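You operate a simulated robot arm through the tools that you are given. There is no shell and no other tool.

Carry out the task below with a simulated robot arm. There is one attempt and no reset: what you move stays moved.

## Task
Take the pipe union and leave it on the shelf of the steel table. Then press the key marked four three times. Then fetch the steel cup and set it on the parts shelf. Then take the white pad on the deck of the steel cart and put it away on the top of the service bench. Then lift the meter lid open. The order counts. Set down upright: pipe union, steel cup, white pad.
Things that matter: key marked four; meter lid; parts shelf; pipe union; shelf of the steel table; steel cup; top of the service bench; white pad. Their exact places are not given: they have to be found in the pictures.

Only the result counts: the job must be done as asked and must still hold three seconds after the hand-in. Knocking over, shifting, dropping, spilling or breaking anything else fails it. Lids that push on must go on centred and level and be pressed home; caps that screw on are set level and turned clockwise until they are tight.

## Robot
A 7-joint arm with a two-finger parallel gripper on a trunk, on a base that drives. Base frame: it is fixed to the floor where the robot stands at the start and does not move with it; the origin is under the middle of the robot, x ahead of it, y to its left, z up. Readings come in mm, degrees, newtons and seconds.
Its first joint turns from -166.0 to 166.0 degrees. Places, roughly: key marked four [2800, -1100, 900]; meter lid [4100, -2300, 1000]; parts shelf (24x17 cm) [980, 1660, 800]; pipe union (8x8x11 cm) [2300, -900, 900]; shelf of the steel table [2400, -1000, 300]; steel cup (7x7x9 cm) [2200, 2000, 900]; top of the service bench [1900, -3300, 900]; white pad (5x3x4 cm) [1400, -600, 800]. Payload 3.43 kg.
Tool frame: the origin (TCP) lies between the finger pads and is the grasp point; the fingertips stand 30 mm ahead of it; z points along the fingers, y is the line along which they close. The gripper opens to 94 mm. The fingers are 28 mm wide and 10 mm thick; the gripper's body (50 by 96 mm) begins 55 mm behind the TCP.
Orientation is told as [roll, pitch, yaw] about the base's x, y, z axes, in that order, counted from this pose: with the fingers straight down and closing along the base's y, the tool's x points along the base's -x, its y along +y and its z along -z.

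## Interface
- The arm moves only by the tool servo_tool. Its arguments are lists of equal length, an entry for each row: "dp": the shift along the base's x, y, z in units of 200 mm (1.0 is 200 mm), a list of three; "angular": the turn, a rotation vector about the base's x, y, z in units of 45 degrees (1.0 is 45 degrees), a list of three; "gripper": the opening, from 0 (shut) to 1 (fully open). In form: {"dp": [[tx, ty, tz], ...], "angular": [[rx, ry, rz], ...], "gripper": [gripper, ...]}. A call has 1 to 20 rows; each row is the pose to reach, as a shift and turn from the pose commanded when the call began. A call with a number of a shift or a turn outside -1 to 1 is refused whole. A row lasts 0.2 s, in which the tool goes at most 50 mm and 8.6 degrees; a call with a longer step from one row to the next is refused whole, and so is a gripper value outside its range. A pose out of reach is approached as far as the arm can. The call stops where the force on the tool passes 40 N (or 10 N more than at its start, if that is more) or the arm is blocked; 0.2 s more then pass. Each finger travels about 45 mm/s and halts on what it meets, pressing with about 37 N; the grip force reading is that of the motor and also rises with nothing between the fingers. The clock runs only during rows and for 0.2 s after the last one: add rows that repeat a pose to give the fingers time. It gives the time, the measured TCP pose, the force on the tool (base axes), the opening and the grip force at its end, in the units of the frame above (readings bear some noise), with the torque about the TCP (base axes, N m) and any sound that the robot's microphone picked up.
- Cameras (640 x 400 px; columns grow to the right, rows downward): "scene" is now at [520.6, 156.4, 1098.9]; the picture's right is [-0.45, -0.89, 0.00], its down [-0.54, 0.27, -0.80] and it looks along [0.71, -0.36, -0.61] (base axes); focal length 214 px, centre (320, 200). "wrist" rides on the gripper at [76, 14, -102] in the tool frame; the picture's right is [-0.18, 0.98, 0.00], its down [-0.75, -0.14, -0.64] and it looks along [-0.63, -0.12, 0.77] (tool axes); focal length 243 px, centre (320, 200).
- grab_frame(camera): a new picture of that camera. The clock stands still meanwhile.
- lift_body(by): slides the trunk up (or, below 0, down) by that many mm; the arm and the scene camera ride with it, the base frame stays. It gives what a move gives, with no picture.
- drive_base(legs): drives the robot by 1 to 6 legs, each [ahead, left, turn to the left] in mm, mm and degrees, along the robot's own axes; the way and the turn of a leg run together, so that a leg with both is an arc; at most 1500 mm and 180 degrees a leg. The arm and the cameras ride along, it lands a little off, and it stops where it bumps. It gives what a move gives.
- head_to(pan, tilt): turns the head with the scene camera to pan (to the left, within 103 degrees either way) and tilt (down, from -29 to 69), counted from straight ahead of the robot. It gives what a move gives.
- point_at(camera, pixels): there is no depth. For up to 12 entries [column, row, z] of the newest picture of that camera ("zoom" is the newest enlarged one), the place [x, y] in the base frame at which the ray of that pixel passes the height z, good to about 2 mm. The clock stands still meanwhile.
- close_up(camera, box): a new picture of the part [left, top, right, bottom] of that camera's present view, enlarged. The clock stands still meanwhile.
- finish_job(): hands the job in; it is judged then, once.

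Leave the gripper open and the arm clear of the work at the hand-in unless told otherwise.

The tools are called as a command line: name --argument value ..., lists and objects as JSON in quotes. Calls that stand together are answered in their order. servo_tool: Moves the arm, as the interface text tells. Its arguments: {"type":"object","properties":{"dp":{"type":"array","items":{"type":"array","items":{"type":"number"}}},"angular":{"type":"array","items":{"type":"array","items":{"type":"number"}}},"gripper":{"type":"array","items":{"type":"number"}}},"required":["dp","angular","gripper"]} The other tools are called the same way: lift_body (by) slides the trunk up or down; drive_base (legs) drives the base; head_to (pan, tilt) turns the head that bears the scene camera; grab_frame (camera) takes a picture; point_at (camera, pixels) gives the place at which the rays of pixels pass given heights; close_up (camera, box) takes an enlarged picture of a part of a camera's view; finish_job () hands the job in.

At the start:

```text
t: 0.0
ee_pos: [658.6, 187.0, 984.9]
tcp_rot: [-40.2, 6.5, -2.8]
contact_force: [-0.2, 0.7, -0.5]
torque: [-0.03, -0.04, 0.04]
finger_gap: 93.9
gripper_force: 0.0
trunk travel left (down, up): [-158.0, 452.0]
robot x, y, heading: [-1.4, -1.3, -0.3]
head pan, tilt: [-26.9, 37.2]
```

scene: 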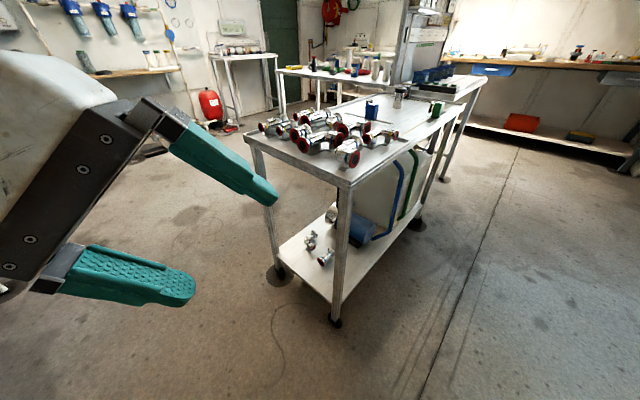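
wrist: 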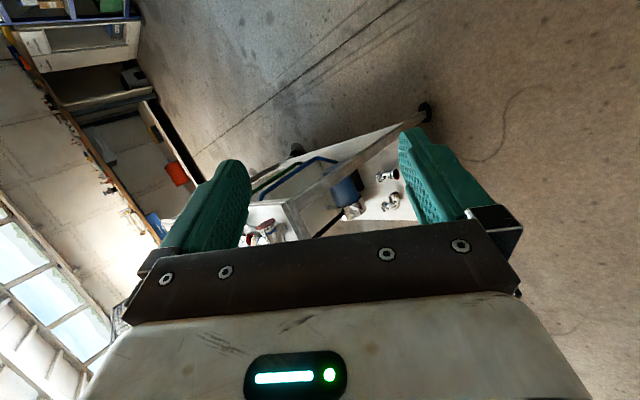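

I see a steel table with valves and fittings on top and a shelf below it. First I look around with the head before moving anything.

close_up --camera "scene" --box '[230, 50, 490, 212]'

```text
2.46 times, centred on (360, 131) of scene
```

zoom: 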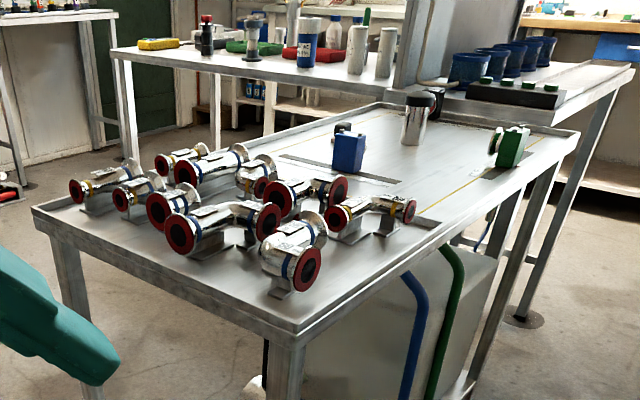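

The table carries about nine fittings, and a lone upright object stands near (398,97). I locate some points on the table top and the key strip.

point_at --camera "scene" --pixels '[[345, 185, 850], [345, 185, 900], [246, 134, 850], [398, 107, 850], [398, 107, 900], [372, 118, 850], [435, 117, 850], [430, 88, 900], [485, 75, 900], [335, 322, 0], [320, 255, 300]]'

head_to --pan -20 --tilt 15

grab_frame --camera "scene"

```text
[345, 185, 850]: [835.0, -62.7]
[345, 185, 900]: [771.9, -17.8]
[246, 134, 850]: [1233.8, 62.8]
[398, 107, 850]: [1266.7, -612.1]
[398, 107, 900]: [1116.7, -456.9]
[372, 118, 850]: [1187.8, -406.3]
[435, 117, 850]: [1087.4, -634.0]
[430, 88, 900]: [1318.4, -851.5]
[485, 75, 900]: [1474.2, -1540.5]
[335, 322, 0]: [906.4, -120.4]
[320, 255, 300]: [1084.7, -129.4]
```

```text
t: 0.9
ee_pos: [659.8, 185.6, 985.5]
tcp_rot: [-40.3, 6.5, -2.8]
contact_force: [0.7, 0.7, 0.2]
torque: [0.0, 0.0, -0.01]
finger_gap: 93.8
gripper_force: 0.1
trunk travel left (down, up): [-158.0, 452.0]
robot x, y, heading: [-1.0, 0.8, -0.2]
head pan, tilt: [-20.0, 15.0]
```

```text
taken
```

scene: 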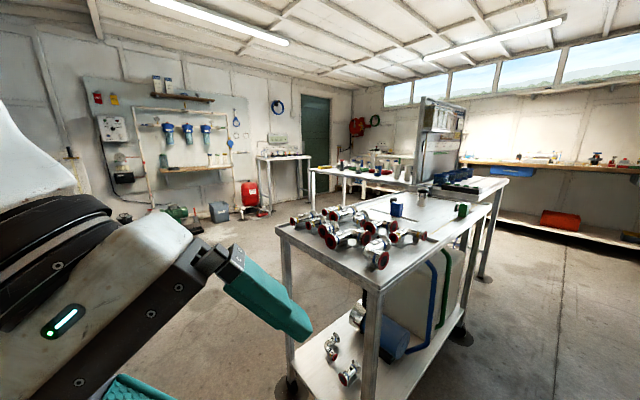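

The near table may be the steel cart and the one behind it the steel table. I zoom in and pan the head across the room.

close_up --camera "scene" --box '[270, 90, 520, 246]'

close_up --camera "scene" --box '[70, 60, 330, 222]'

head_to --pan 60 --tilt 15

grab_frame --camera "scene"

head_to --pan -85 --tilt 15

grab_frame --camera "scene"

```text
2.56 times, centred on (395, 168) of scene
```

zoom: 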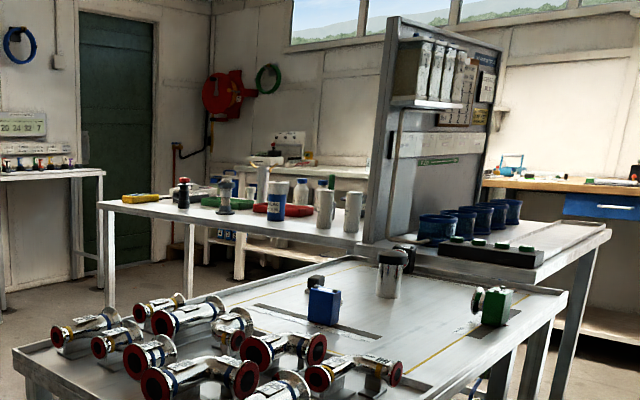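

```text
2.46 times, centred on (200, 141) of scene
```

zoom: 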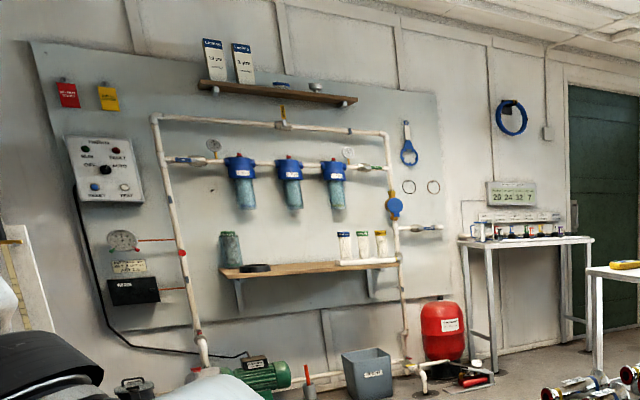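

```text
t: 2.4
ee_pos: [658.0, 185.9, 984.3]
tcp_rot: [-40.4, 6.5, -2.8]
contact_force: [-0.9, -0.1, 0.8]
torque: [0.03, 0.02, 0.01]
finger_gap: 93.7
gripper_force: 0.0
trunk travel left (down, up): [-158.0, 452.0]
robot x, y, heading: [-2.9, -3.9, 0.2]
head pan, tilt: [60.0, 15.0]
```

```text
taken
```

scene: 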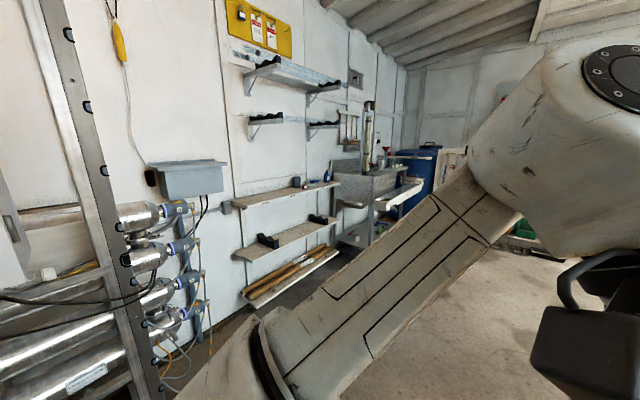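

```text
t: 4.7
ee_pos: [658.8, 185.7, 985.4]
tcp_rot: [-40.2, 6.6, -2.7]
contact_force: [0.5, 0.3, 0.0]
torque: [0.0, 0.0, -0.01]
finger_gap: 94.1
gripper_force: 0.0
trunk travel left (down, up): [-158.0, 452.0]
robot x, y, heading: [3.7, -1.8, 0.1]
head pan, tilt: [-85.0, 15.0]
```

```text
taken
```

scene: 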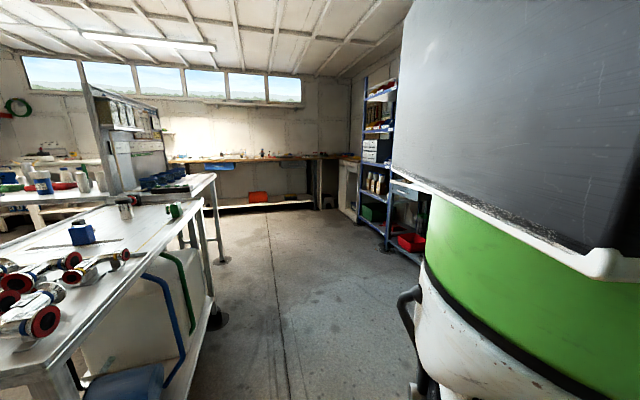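

I need a better look at the near surroundings on the right before driving. I tilt down at pan -100 and -60, and also look left.

head_to --pan -100 --tilt 50

grab_frame --camera "scene"

head_to --pan -50 --tilt 30

grab_frame --camera "scene"

head_to --pan 30 --tilt 25

grab_frame --camera "scene"

head_to --pan 100 --tilt 35

grab_frame --camera "scene"

```text
t: 5.7
ee_pos: [660.0, 185.9, 983.4]
tcp_rot: [-40.3, 6.5, -2.8]
contact_force: [-1.1, 0.1, -0.1]
torque: [-0.02, 0.01, -0.02]
finger_gap: 93.8
gripper_force: 0.1
trunk travel left (down, up): [-158.0, 452.0]
robot x, y, heading: [-0.8, -2.8, 0.1]
head pan, tilt: [-100.0, 50.0]
```

```text
taken
```

scene: 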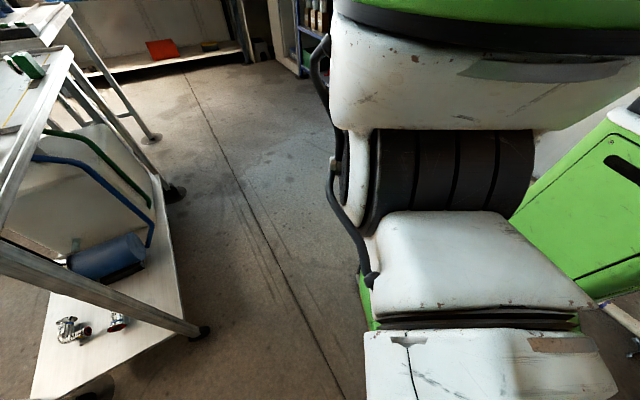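

```text
t: 6.9
ee_pos: [659.4, 187.4, 983.5]
tcp_rot: [-40.3, 6.4, -2.8]
contact_force: [0.1, 0.3, 0.8]
torque: [0.01, 0.0, 0.0]
finger_gap: 93.8
gripper_force: 0.0
trunk travel left (down, up): [-158.0, 452.0]
robot x, y, heading: [-2.6, 2.4, 0.2]
head pan, tilt: [-50.0, 30.0]
```

```text
taken
```

scene: 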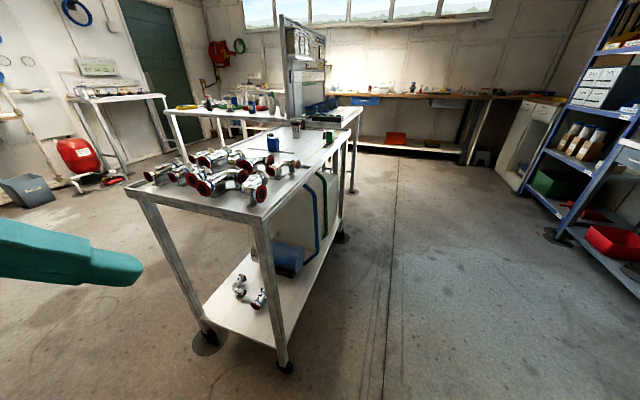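

```text
t: 8.4
ee_pos: [659.1, 185.4, 985.2]
tcp_rot: [-40.2, 6.6, -2.9]
contact_force: [-0.6, -0.1, 0.3]
torque: [-0.01, -0.02, 0.01]
finger_gap: 93.9
gripper_force: 0.1
trunk travel left (down, up): [-158.0, 452.0]
robot x, y, heading: [-0.4, 1.3, -0.1]
head pan, tilt: [30.0, 25.0]
```

```text
taken
```

scene: 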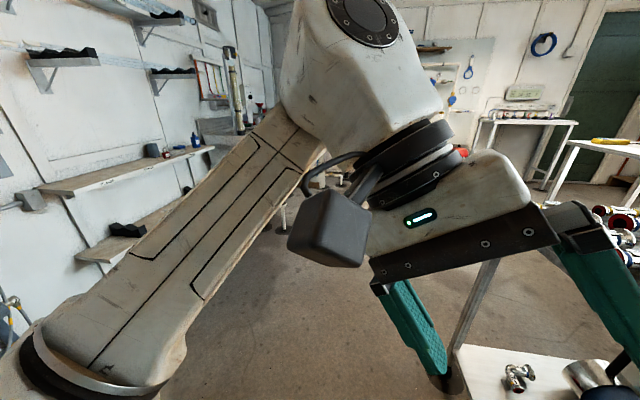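

```text
t: 9.8
ee_pos: [659.4, 186.2, 985.0]
tcp_rot: [-40.3, 6.6, -2.8]
contact_force: [0.2, -0.2, 0.4]
torque: [0.02, 0.01, 0.01]
finger_gap: 94.0
gripper_force: 0.0
trunk travel left (down, up): [-158.0, 452.0]
robot x, y, heading: [-0.6, 0.8, -0.1]
head pan, tilt: [100.0, 35.0]
```

```text
taken
```

scene: 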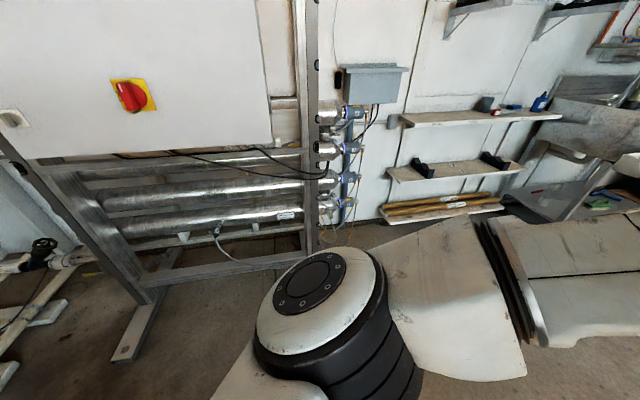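

I take the pan -50 view again and locate the cart's feet on the floor and the corners of its top.

head_to --pan -45 --tilt 30

grab_frame --camera "scene"

```text
t: 12.1
ee_pos: [658.7, 187.1, 984.8]
tcp_rot: [-40.3, 6.6, -2.8]
contact_force: [0.8, -0.3, -0.1]
torque: [-0.01, 0.03, -0.02]
finger_gap: 94.2
gripper_force: 0.1
trunk travel left (down, up): [-158.0, 452.0]
robot x, y, heading: [-1.3, -0.2, 0.0]
head pan, tilt: [-45.0, 30.0]
```

```text
taken
```

scene: 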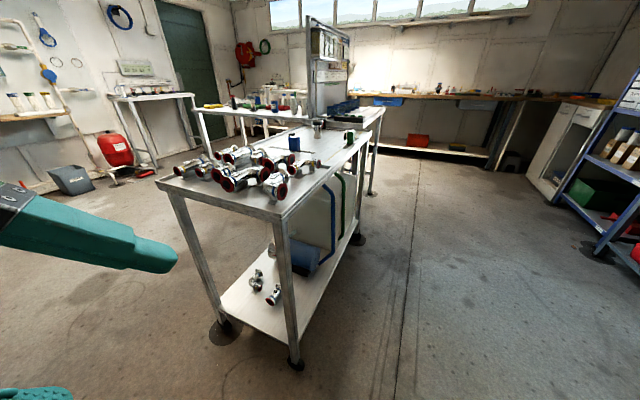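

Feet of the cart near (295,362), (226,332) and (357,240); a foot of the table behind near (371,190). I read their floor positions.

point_at --camera "scene" --pixels '[[295, 364, 0], [226, 334, 0], [357, 240, 0], [371, 191, 0], [600, 252, 0], [552, 198, 0], [488, 166, 0], [155, 162, 0], [115, 180, 0], [276, 222, 850], [158, 178, 850], [370, 137, 850]]'

```text
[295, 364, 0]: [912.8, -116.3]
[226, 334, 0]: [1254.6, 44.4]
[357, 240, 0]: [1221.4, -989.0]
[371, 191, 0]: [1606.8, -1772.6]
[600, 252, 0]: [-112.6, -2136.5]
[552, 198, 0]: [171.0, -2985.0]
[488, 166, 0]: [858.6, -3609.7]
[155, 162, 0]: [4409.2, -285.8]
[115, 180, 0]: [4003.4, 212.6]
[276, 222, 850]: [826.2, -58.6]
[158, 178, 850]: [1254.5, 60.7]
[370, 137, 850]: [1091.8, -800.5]
```

The cart is turned about 25 degrees, with its footprint from (913,-116) to (1221,-989). I zoom on the table behind it to locate its corners and objects.

close_up --camera "scene" --box '[180, 60, 400, 197]'

close_up --camera "scene" --box '[190, 80, 310, 155]'

```text
2.91 times, centred on (290, 128) of scene
```

zoom: 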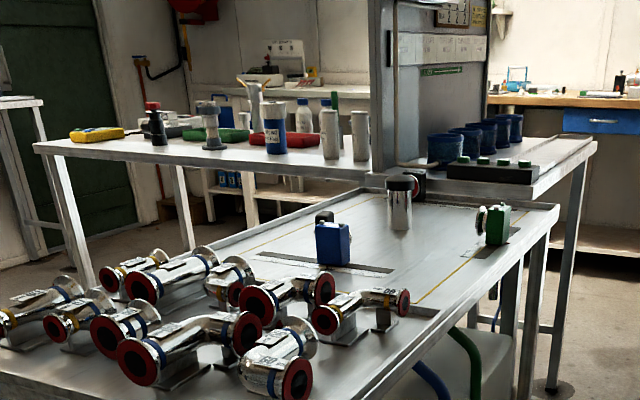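

```text
5.33 times, centred on (250, 118) of scene
```

zoom: 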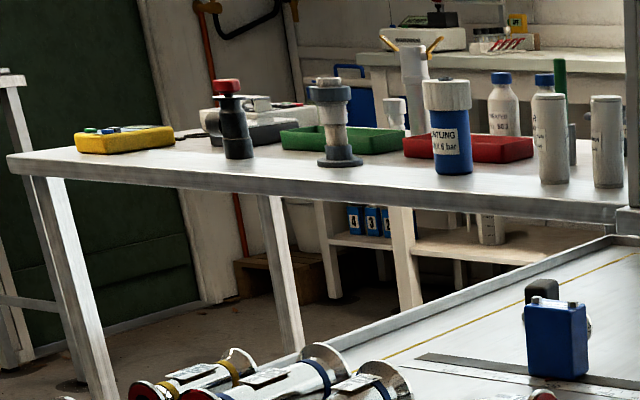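

The grey flanged fitting at zoom (336,120) looks like a pipe union. I locate it and the table's corners.

point_at --camera "zoom" --pixels '[[8, 158, 850], [8, 158, 880], [340, 160, 850], [340, 160, 870], [340, 160, 890], [628, 205, 850], [628, 205, 880], [640, 210, 880]]'

```text
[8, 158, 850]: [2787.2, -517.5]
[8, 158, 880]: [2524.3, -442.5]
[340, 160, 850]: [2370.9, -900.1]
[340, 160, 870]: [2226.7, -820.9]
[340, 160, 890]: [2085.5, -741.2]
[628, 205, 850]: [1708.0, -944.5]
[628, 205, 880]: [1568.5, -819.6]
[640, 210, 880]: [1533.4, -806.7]
```

The table top seems about 850 high with the union near (2370,-900), so I should approach from the side left of the cart. Next I check the free floor on the robot's left.

head_to --pan 75 --tilt 35

grab_frame --camera "scene"

head_to --pan 10 --tilt 40

grab_frame --camera "scene"

```text
t: 14.1
ee_pos: [659.6, 186.1, 984.6]
tcp_rot: [-40.4, 6.5, -2.8]
contact_force: [-0.5, -0.1, 0.0]
torque: [0.04, 0.0, -0.01]
finger_gap: 94.2
gripper_force: 0.1
trunk travel left (down, up): [-158.0, 452.0]
robot x, y, heading: [3.2, 0.3, 0.2]
head pan, tilt: [75.0, 35.0]
```

```text
taken
```

scene: 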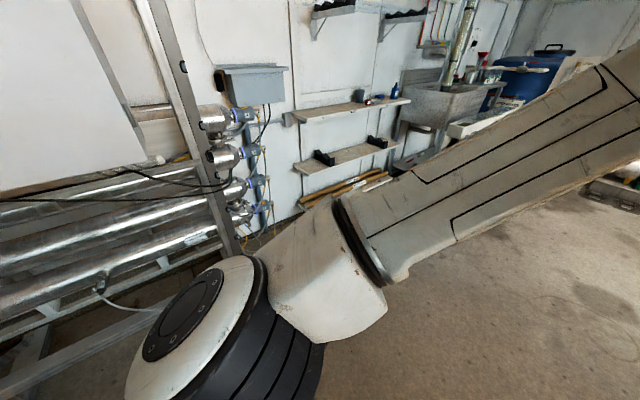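

```text
t: 15.5
ee_pos: [658.8, 186.7, 985.0]
tcp_rot: [-40.3, 6.4, -2.7]
contact_force: [0.6, 1.0, -0.9]
torque: [0.0, -0.01, -0.01]
finger_gap: 94.0
gripper_force: 0.0
trunk travel left (down, up): [-158.0, 452.0]
robot x, y, heading: [-5.7, 1.1, -0.1]
head pan, tilt: [10.0, 40.0]
```

```text
taken
```

scene: 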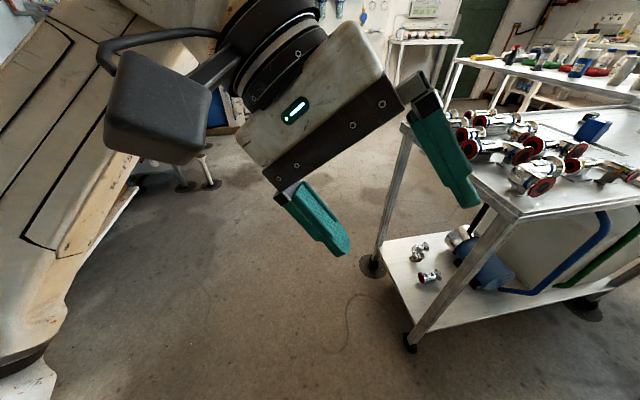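

I want to understand the robot's own footprint, so I look steeply down at several pans.

point_at --camera "scene" --pixels '[[320, 200, 0], [320, 200, 800], [100, 200, 0], [100, 200, 800], [600, 200, 0], [600, 200, 800]]'

head_to --pan -103 --tilt 69

grab_frame --camera "scene"

head_to --pan 0 --tilt 69

grab_frame --camera "scene"

head_to --pan 103 --tilt 69

grab_frame --camera "scene"

```text
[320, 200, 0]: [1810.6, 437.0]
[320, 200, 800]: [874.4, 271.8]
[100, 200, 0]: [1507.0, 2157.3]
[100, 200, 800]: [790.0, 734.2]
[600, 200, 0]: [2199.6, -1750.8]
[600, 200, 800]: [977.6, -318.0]
```

```text
t: 17.4
ee_pos: [659.5, 185.0, 984.6]
tcp_rot: [-40.3, 6.5, -2.7]
contact_force: [0.7, 0.7, 0.0]
torque: [-0.02, -0.02, -0.01]
finger_gap: 93.8
gripper_force: 0.1
trunk travel left (down, up): [-158.0, 452.0]
robot x, y, heading: [-0.9, 0.3, -0.0]
head pan, tilt: [-103.0, 68.8]
```

```text
taken
```

scene: 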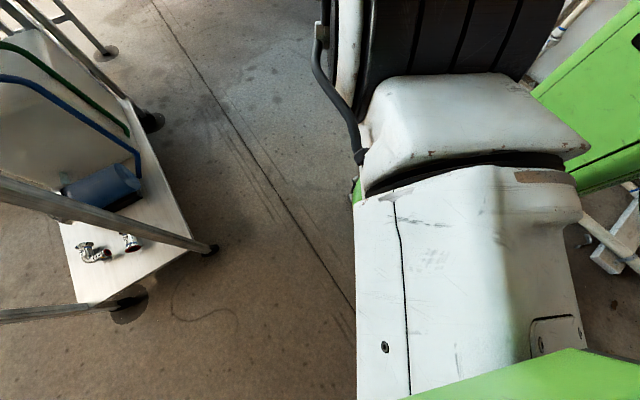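

```text
t: 19.2
ee_pos: [658.2, 185.5, 983.8]
tcp_rot: [-40.2, 6.5, -2.8]
contact_force: [-0.1, -0.4, 0.1]
torque: [-0.01, -0.03, 0.02]
finger_gap: 93.9
gripper_force: 0.0
trunk travel left (down, up): [-158.0, 452.0]
robot x, y, heading: [3.0, -4.4, 0.0]
head pan, tilt: [0.0, 68.8]
```

```text
taken
```

scene: 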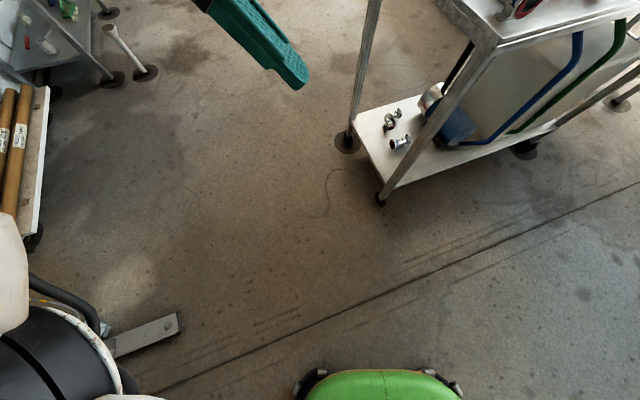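

```text
t: 21.0
ee_pos: [658.7, 186.4, 984.0]
tcp_rot: [-40.4, 6.5, -2.8]
contact_force: [0.1, 0.1, -0.4]
torque: [-0.02, -0.01, -0.04]
finger_gap: 93.9
gripper_force: 0.0
trunk travel left (down, up): [-158.0, 452.0]
robot x, y, heading: [1.0, 1.0, 0.2]
head pan, tilt: [103.0, 68.8]
```

```text
taken
```

scene: 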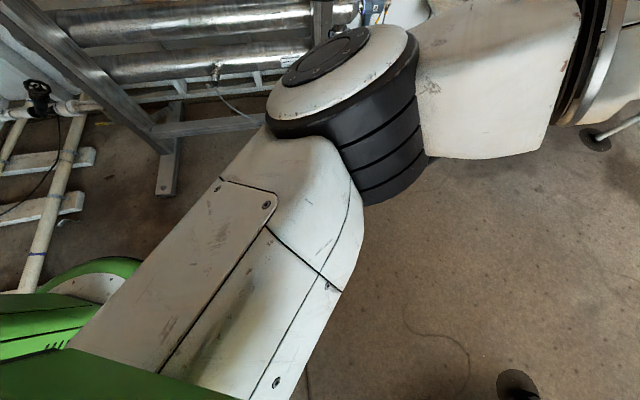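

The green shape at the bottom of the pan-0 view is the front of the robot's base. I measure where it and the left frame's foot lie.

head_to --pan 0 --tilt 69

grab_frame --camera "scene"

point_at --camera "scene" --pixels '[[380, 370, 0], [380, 370, 300], [300, 390, 0], [300, 390, 100], [460, 388, 0], [460, 388, 100], [180, 320, 0], [20, 250, 0], [150, 75, 0], [380, 200, 0], [345, 143, 0], [40, 235, 0]]'

```text
t: 22.8
ee_pos: [659.8, 186.6, 985.3]
tcp_rot: [-40.3, 6.5, -2.8]
contact_force: [1.0, -0.3, 0.4]
torque: [-0.04, 0.0, 0.02]
finger_gap: 94.0
gripper_force: 0.1
trunk travel left (down, up): [-158.0, 452.0]
robot x, y, heading: [-0.5, 2.2, -0.2]
head pan, tilt: [0.0, 68.8]
```

```text
taken
```

scene: 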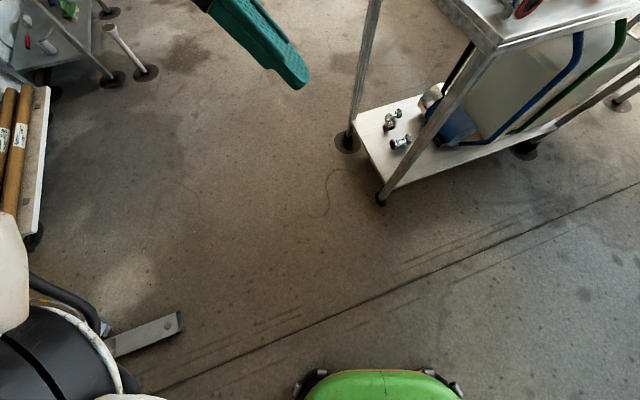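

```text
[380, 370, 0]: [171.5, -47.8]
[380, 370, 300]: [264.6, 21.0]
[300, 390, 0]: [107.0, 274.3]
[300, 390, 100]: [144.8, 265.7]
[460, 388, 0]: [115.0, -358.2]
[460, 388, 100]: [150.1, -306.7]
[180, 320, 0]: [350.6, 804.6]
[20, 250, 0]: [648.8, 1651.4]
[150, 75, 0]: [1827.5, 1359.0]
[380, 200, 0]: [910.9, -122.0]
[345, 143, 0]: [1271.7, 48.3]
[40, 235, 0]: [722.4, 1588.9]
```

The base front reaches about x=230 with half-width about 300, and the frame foot on the left is at (350,805). Before driving I turn the tool straight down and pull it in slightly.

servo_tool --dp '[[0, 0, 0.05], [0, 0, 0.1], [0, 0, 0.15], [0, 0, 0.2], [0, 0, 0.25], [0, 0, 0.25]]' --angular '[[0.149, -0.027, 0.0015], [0.298, -0.053, 0.003], [0.447, -0.08, 0.0045], [0.595, -0.107, 0.006], [0.744, -0.133, 0.0075], [0.893, -0.16, 0.009]]' --gripper '[1, 1, 1, 1, 1, 1]'

head_to --pan 20 --tilt 25

grab_frame --camera "scene"

grab_frame --camera "wrist"

```text
t: 23.5
ee_pos: [661.7, 186.5, 963.1]
tcp_rot: [-35.0, 5.9, -2.6]
contact_force: [0.9, 0.1, 0.1]
torque: [0.02, 0.01, -0.01]
finger_gap: 94.1
gripper_force: 0.0
trunk travel left (down, up): [-158.0, 452.0]
robot x, y, heading: [0.1, -3.4, 0.1]
head pan, tilt: [0.0, 68.8]
stopped in row 3: the arm was blocked; the commanded pose is now the measured one
```

```text
t: 24.6
ee_pos: [660.9, 187.6, 963.0]
tcp_rot: [-35.1, 5.9, -2.6]
contact_force: [0.8, 0.9, -0.7]
torque: [-0.01, 0.03, -0.02]
finger_gap: 94.0
gripper_force: 0.1
trunk travel left (down, up): [-158.0, 452.0]
robot x, y, heading: [1.1, -0.1, -0.1]
head pan, tilt: [20.0, 25.0]
```

```text
taken
```

scene: 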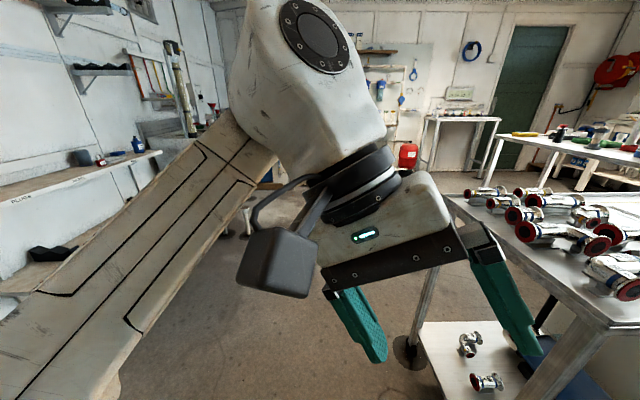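

```text
taken
```

wrist: 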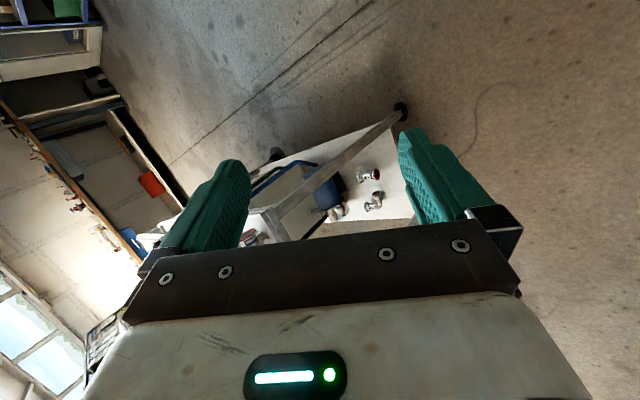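

The arm was blocked while I asked it to rise and turn. It may be near a joint limit there, so I try turning only, with a small shift down and back toward the robot.

servo_tool --dp '[[0, 0, 0], [0, 0, 0], [0, 0, 0]]' --angular '[[0.13, -0.023, 0], [0.26, -0.046, 0], [0.39, -0.07, 0]]' --gripper '[1, 1, 1]'

```text
t: 25.6
ee_pos: [661.3, 184.0, 932.6]
tcp_rot: [-24.4, 4.5, -1.9]
contact_force: [0.1, 0.3, 0.4]
torque: [-0.01, -0.01, 0.01]
finger_gap: 94.1
gripper_force: 0.0
trunk travel left (down, up): [-158.0, 452.0]
robot x, y, heading: [-3.0, 0.3, -0.1]
head pan, tilt: [20.0, 25.0]
stopped in row 3: the arm was blocked; the commanded pose is now the measured one
```

As the tool turns down its height drops: the arm is limited in height at this trunk level. I raise the trunk 200 mm and finish turning while letting the tool sink.

lift_body --by 200

servo_tool --dp '[[0, 0, -0.1], [0, 0, -0.2], [0, 0, -0.3], [0, 0, -0.4], [0, 0, -0.4]]' --angular '[[0.12, -0.025, 0.005], [0.24, -0.05, 0.01], [0.36, -0.075, 0.015], [0.48, -0.1, 0.02], [0.545, -0.11, 0.025]]' --gripper '[1, 1, 1, 1, 1]'

grab_frame --camera "scene"

```text
t: 27.8
ee_pos: [661.0, 184.2, 1133.5]
tcp_rot: [-24.4, 4.4, -1.9]
contact_force: [0.2, 0.3, 1.0]
torque: [-0.01, 0.0, 0.01]
finger_gap: 94.1
gripper_force: 0.1
trunk travel left (down, up): [-358.0, 252.0]
robot x, y, heading: [0.2, 1.3, 0.1]
head pan, tilt: [20.0, 25.0]
```

```text
t: 29.0
ee_pos: [661.7, 183.1, 1053.9]
tcp_rot: [0.5, -0.2, 0.2]
contact_force: [0.1, -0.6, -0.7]
torque: [-0.01, 0.02, 0.03]
finger_gap: 93.9
gripper_force: 0.1
trunk travel left (down, up): [-358.0, 252.0]
robot x, y, heading: [0.4, -1.9, -0.0]
head pan, tilt: [20.0, 25.0]
```

```text
taken
```

scene: 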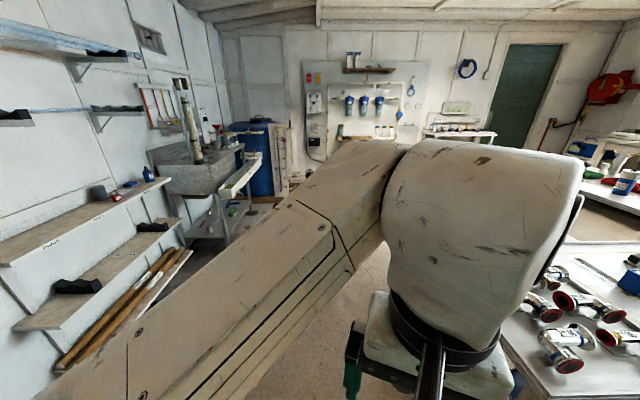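

The tool now points straight down. The floor between the cart corner (1255,44) and the left wall shelves (y about 1590) is free, so I drive ahead and left along that lane.

drive_base --legs '[[400, 250, 0], [400, 400, 0]]'

head_to --pan -40 --tilt 25

grab_frame --camera "scene"

```text
t: 34.6
ee_pos: [1460.1, 834.6, 1054.1]
tcp_rot: [0.4, -0.1, 0.1]
contact_force: [-0.4, -0.1, 0.3]
torque: [-0.02, -0.03, -0.02]
finger_gap: 94.0
gripper_force: 0.1
trunk travel left (down, up): [-358.0, 252.0]
robot x, y, heading: [793.8, 650.2, -0.2]
head pan, tilt: [20.0, 25.0]
```

```text
t: 35.9
ee_pos: [1460.8, 834.1, 1052.9]
tcp_rot: [0.4, -0.2, 0.2]
contact_force: [-0.1, -0.8, 0.6]
torque: [0.01, 0.03, -0.01]
finger_gap: 93.9
gripper_force: 0.1
trunk travel left (down, up): [-358.0, 252.0]
robot x, y, heading: [800.3, 652.2, -0.1]
head pan, tilt: [-40.0, 25.0]
```

```text
taken
```

scene: 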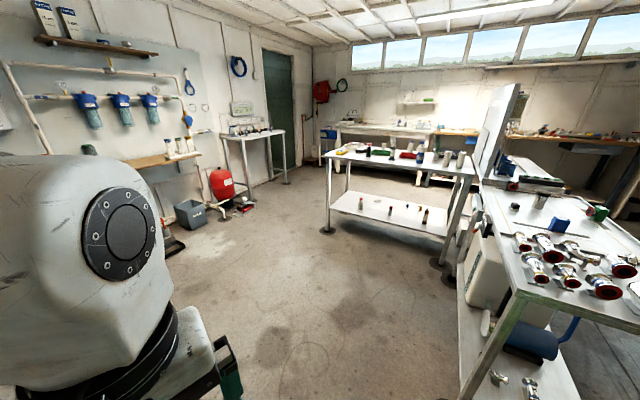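

I now see the steel table with a lower shelf, its feet at (328,230) and (438,262). I zoom in and locate the feet and the objects.

point_at --camera "scene" --pixels '[[328, 231, 0], [438, 263, 0], [447, 281, 0], [425, 181, 0], [190, 228, 0], [330, 155, 850], [468, 178, 850], [410, 155, 850], [330, 192, 300], [443, 233, 300]]'

close_up --camera "scene" --box '[310, 120, 490, 232]'

```text
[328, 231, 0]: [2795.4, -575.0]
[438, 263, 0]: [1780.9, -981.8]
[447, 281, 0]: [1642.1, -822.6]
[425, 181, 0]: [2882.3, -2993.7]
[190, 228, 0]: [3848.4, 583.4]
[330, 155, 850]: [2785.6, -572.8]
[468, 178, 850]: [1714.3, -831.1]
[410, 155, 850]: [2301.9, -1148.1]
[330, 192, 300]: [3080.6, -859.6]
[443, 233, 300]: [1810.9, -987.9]
```

```text
3.56 times, centred on (400, 176) of scene
```

zoom: 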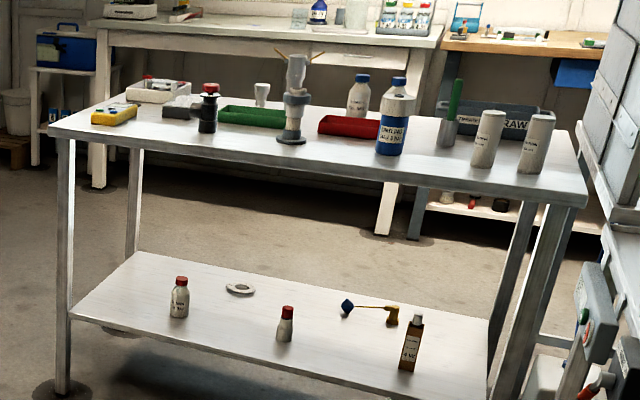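

The pipe union stands at zoom (292,115). I drive around the cart's left corner to about (2000,200), turning to face the table.

drive_base --legs '[[650, -100, 0], [550, -300, -70]]'

head_to --pan 0 --tilt 30

grab_frame --camera "scene"

grab_frame --camera "wrist"

```text
t: 42.6
ee_pos: [2103.3, -535.8, 1053.2]
tcp_rot: [0.4, -0.2, -70.0]
contact_force: [0.0, 0.0, -0.6]
torque: [0.02, 0.02, -0.04]
finger_gap: 93.9
gripper_force: 0.1
trunk travel left (down, up): [-358.0, 252.0]
robot x, y, heading: [1703.1, 22.7, -70.2]
head pan, tilt: [-40.0, 25.0]
cut short: leg 2
```

```text
t: 43.7
ee_pos: [2103.2, -536.3, 1052.9]
tcp_rot: [0.4, -0.3, -69.9]
contact_force: [-0.1, -0.1, 0.2]
torque: [0.01, 0.0, -0.01]
finger_gap: 94.0
gripper_force: 0.0
trunk travel left (down, up): [-358.0, 252.0]
robot x, y, heading: [1707.1, 26.6, -70.3]
head pan, tilt: [0.0, 30.0]
```

```text
taken
```

scene: 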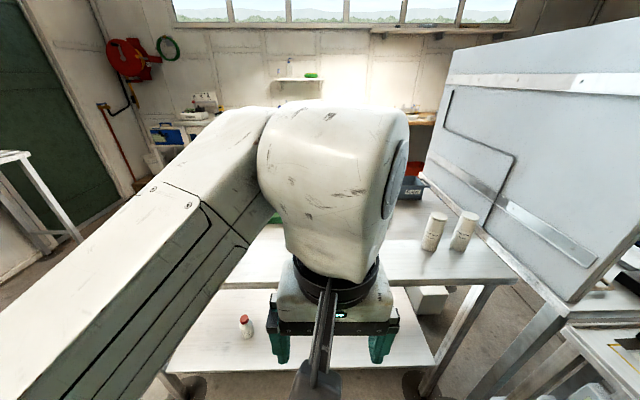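

```text
taken
```

wrist: 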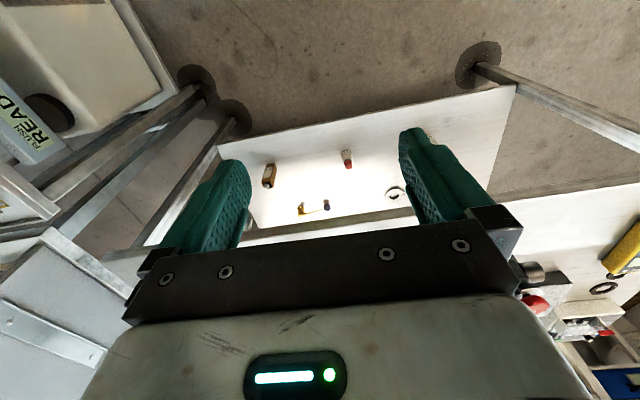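

Leg 2 was cut short at (1705,25), which suggests the robot's right side touched something, perhaps the cart. I look to the right to check.

head_to --pan -80 --tilt 45

grab_frame --camera "scene"

head_to --pan -103 --tilt 30

grab_frame --camera "scene"

```text
t: 45.2
ee_pos: [2102.7, -534.6, 1053.8]
tcp_rot: [0.4, -0.2, -69.9]
contact_force: [-0.3, 0.2, -0.7]
torque: [0.0, 0.03, 0.0]
finger_gap: 93.4
gripper_force: 0.1
trunk travel left (down, up): [-358.0, 252.0]
robot x, y, heading: [1705.9, 27.9, -69.9]
head pan, tilt: [-80.0, 45.0]
```

```text
taken
```

scene: 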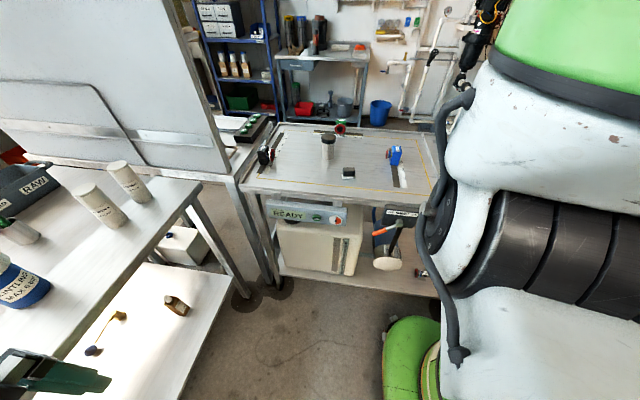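

```text
t: 46.1
ee_pos: [2103.0, -535.6, 1054.6]
tcp_rot: [0.3, -0.2, -70.1]
contact_force: [0.0, 0.0, -0.4]
torque: [0.01, 0.01, -0.04]
finger_gap: 94.0
gripper_force: 0.1
trunk travel left (down, up): [-358.0, 252.0]
robot x, y, heading: [1705.5, 22.0, -70.0]
head pan, tilt: [-103.0, 30.0]
```

```text
taken
```

scene: 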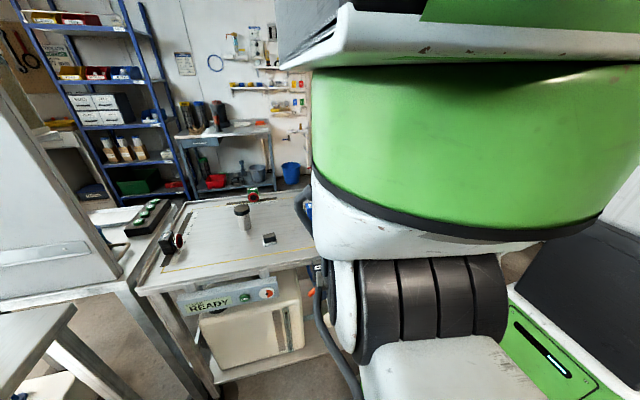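

The robot ended essentially at the intended place. I look straight down to check the clearance between the base and the cart.

head_to --pan -103 --tilt 69

grab_frame --camera "scene"

head_to --pan -50 --tilt 69

grab_frame --camera "scene"

```text
t: 47.2
ee_pos: [2103.4, -535.2, 1052.5]
tcp_rot: [0.4, -0.2, -69.9]
contact_force: [-0.1, 0.6, -0.3]
torque: [0.0, 0.02, -0.01]
finger_gap: 94.1
gripper_force: 0.0
trunk travel left (down, up): [-358.0, 252.0]
robot x, y, heading: [1704.6, 26.2, -70.0]
head pan, tilt: [-103.0, 68.8]
```

```text
taken
```

scene: 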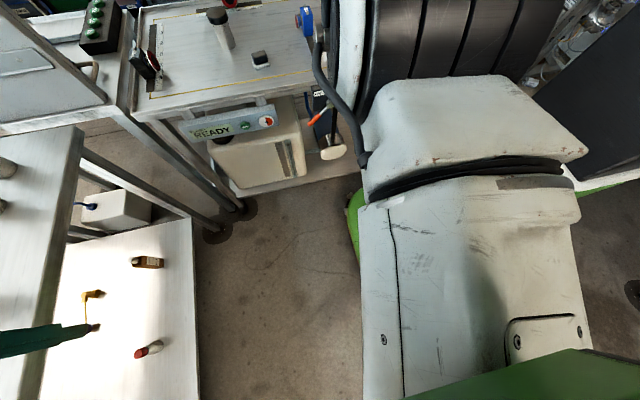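

```text
t: 48.4
ee_pos: [2104.8, -535.7, 1052.7]
tcp_rot: [0.3, -0.2, -70.0]
contact_force: [-0.6, 0.4, -0.1]
torque: [-0.01, -0.01, -0.01]
finger_gap: 94.0
gripper_force: 0.0
trunk travel left (down, up): [-358.0, 252.0]
robot x, y, heading: [1706.1, 22.9, -70.2]
head pan, tilt: [-50.0, 68.8]
```

```text
taken
```

scene: 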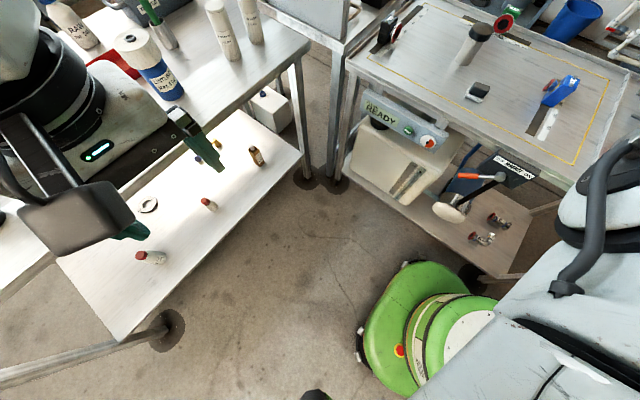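

The green base lobe at (430,320) looks very close to the cart's caster near (470,272). I measure both.

point_at --camera "scene" --pixels '[[400, 265, 0], [400, 265, 200], [360, 330, 100], [455, 275, 200], [455, 275, 100], [470, 278, 0], [330, 185, 0], [305, 185, 0], [165, 328, 0], [315, 392, 200], [523, 277, 300], [355, 175, 300]]'

```text
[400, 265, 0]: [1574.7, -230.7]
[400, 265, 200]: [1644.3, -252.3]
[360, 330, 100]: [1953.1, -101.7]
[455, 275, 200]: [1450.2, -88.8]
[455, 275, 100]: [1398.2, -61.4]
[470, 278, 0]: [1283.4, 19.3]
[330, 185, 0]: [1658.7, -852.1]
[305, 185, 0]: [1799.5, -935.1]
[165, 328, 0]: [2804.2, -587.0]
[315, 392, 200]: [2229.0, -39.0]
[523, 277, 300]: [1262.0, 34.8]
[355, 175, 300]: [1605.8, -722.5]
```

The base sits roughly 100 mm from the cart leg, and the upper body may have brushed the deck corner. I move away sideways by 290 mm and look again.

drive_base --legs '[[0, 290, 0]]'

head_to --pan -75 --tilt 40

grab_frame --camera "scene"

head_to --pan 20 --tilt 30

grab_frame --camera "scene"

```text
t: 50.4
ee_pos: [2375.6, -437.2, 1052.9]
tcp_rot: [0.3, -0.2, -70.0]
contact_force: [0.6, 0.0, -0.2]
torque: [-0.01, 0.02, 0.03]
finger_gap: 93.9
gripper_force: 0.1
trunk travel left (down, up): [-358.0, 252.0]
robot x, y, heading: [1979.4, 120.0, -70.1]
head pan, tilt: [-50.0, 68.8]
```

```text
t: 51.3
ee_pos: [2375.3, -437.4, 1053.7]
tcp_rot: [0.3, -0.3, -70.0]
contact_force: [0.1, 0.0, 0.6]
torque: [-0.01, -0.03, -0.04]
finger_gap: 93.9
gripper_force: 0.1
trunk travel left (down, up): [-358.0, 252.0]
robot x, y, heading: [1980.8, 122.2, -70.1]
head pan, tilt: [-75.0, 40.0]
```

```text
taken
```

scene: 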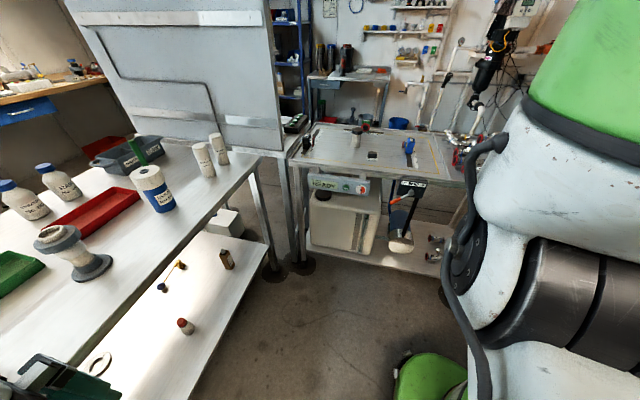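

```text
t: 53.0
ee_pos: [2376.6, -437.5, 1053.7]
tcp_rot: [0.4, -0.2, -70.0]
contact_force: [0.4, 0.4, -0.1]
torque: [0.0, -0.01, -0.04]
finger_gap: 94.2
gripper_force: 0.1
trunk travel left (down, up): [-358.0, 252.0]
robot x, y, heading: [1977.6, 119.6, -70.1]
head pan, tilt: [20.0, 30.0]
```

```text
taken
```

scene: 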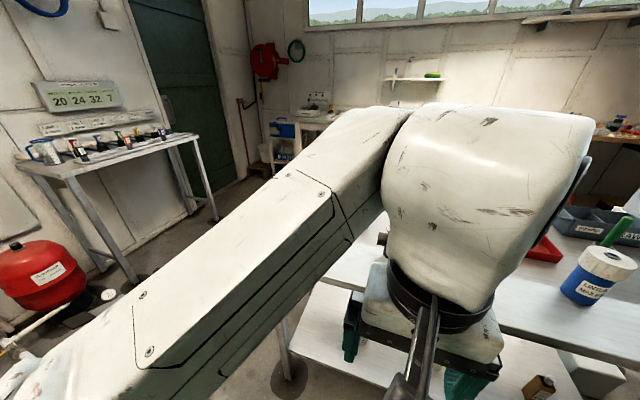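

The cart's things look in place. I look at the table top with pan -50.

head_to --pan -50 --tilt 35

grab_frame --camera "scene"

grab_frame --camera "wrist"

```text
t: 54.4
ee_pos: [2376.1, -437.8, 1052.5]
tcp_rot: [0.4, -0.3, -70.1]
contact_force: [0.0, 0.6, 0.1]
torque: [-0.03, 0.0, 0.0]
finger_gap: 93.8
gripper_force: 0.0
trunk travel left (down, up): [-358.0, 252.0]
robot x, y, heading: [1979.1, 124.5, -70.3]
head pan, tilt: [-50.0, 35.0]
```

```text
taken
```

scene: 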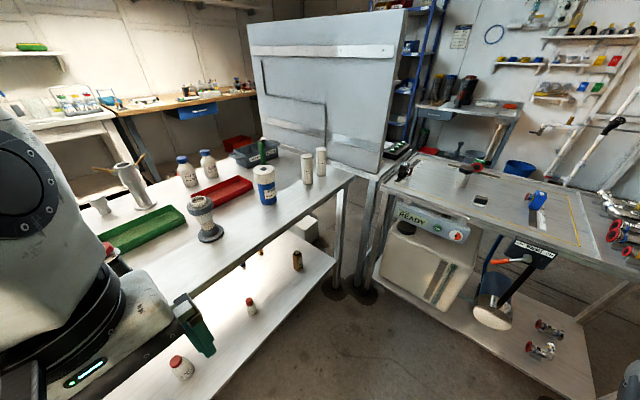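

```text
taken
```

wrist: 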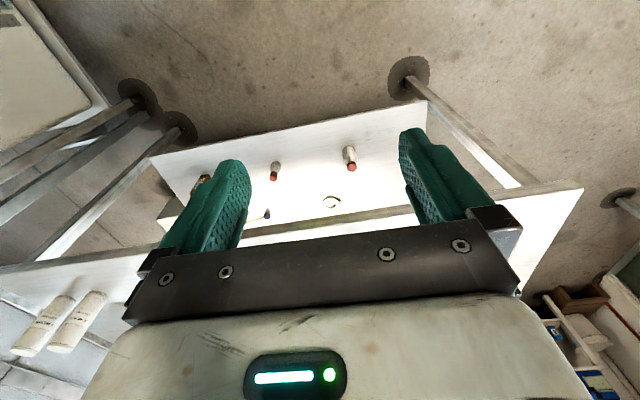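

I zoom in on the union and the things around it.

close_up --camera "scene" --box '[90, 130, 290, 255]'

close_up --camera "scene" --box '[160, 180, 250, 250]'

```text
3.20 times, centred on (190, 192) of scene
```

zoom: 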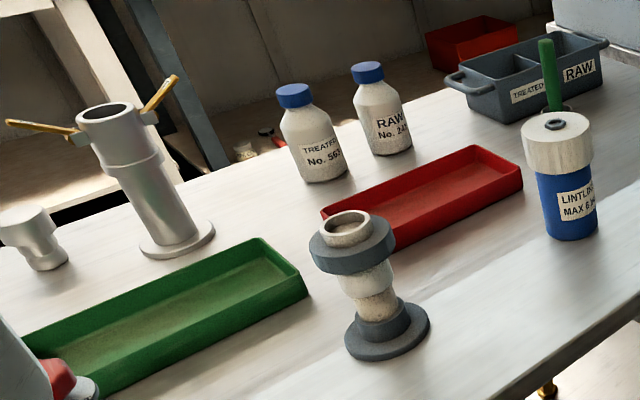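

```text
5.71 times, centred on (205, 215) of scene
```

zoom: 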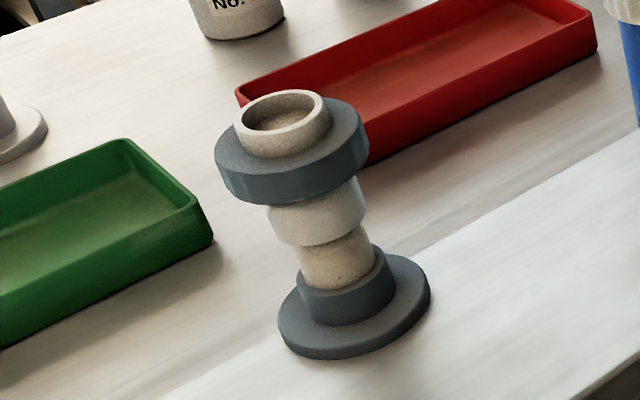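

The union has a hex nut on top and a flange foot. I compare the scene and wrist views of shelf items and the union to get the heights of the shelf and table top.

close_up --camera "wrist" --box '[140, 90, 440, 240]'

point_at --camera "wrist" --pixels '[[332, 203, 250], [332, 203, 300], [332, 203, 350], [428, 103, 300], [151, 156, 300], [428, 103, 250], [151, 156, 250]]'

point_at --camera "scene" --pixels '[[214, 237, 850], [214, 237, 830], [214, 237, 870], [336, 260, 300], [336, 260, 250], [353, 176, 850], [353, 176, 870], [182, 381, 300]]'

```text
2.13 times, centred on (290, 165) of wrist
```

zoom: 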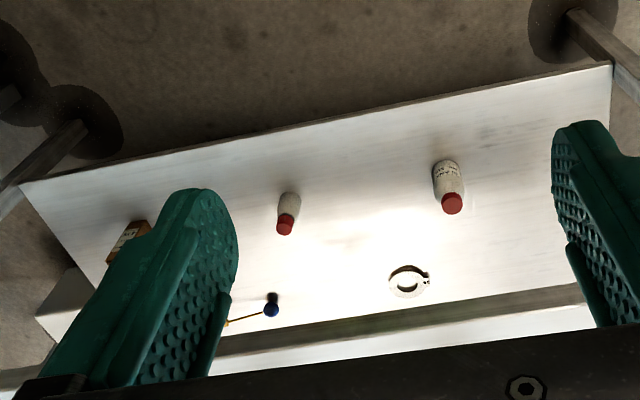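

```text
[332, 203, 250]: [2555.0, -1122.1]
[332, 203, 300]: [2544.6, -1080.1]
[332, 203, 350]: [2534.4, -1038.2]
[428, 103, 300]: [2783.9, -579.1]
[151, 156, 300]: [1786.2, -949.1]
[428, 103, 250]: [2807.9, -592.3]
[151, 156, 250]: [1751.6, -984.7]
```

```text
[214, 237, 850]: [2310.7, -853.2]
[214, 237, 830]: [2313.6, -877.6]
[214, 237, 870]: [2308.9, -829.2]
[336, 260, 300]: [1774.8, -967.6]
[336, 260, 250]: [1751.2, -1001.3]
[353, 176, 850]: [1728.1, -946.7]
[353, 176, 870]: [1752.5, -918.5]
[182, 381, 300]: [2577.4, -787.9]
```

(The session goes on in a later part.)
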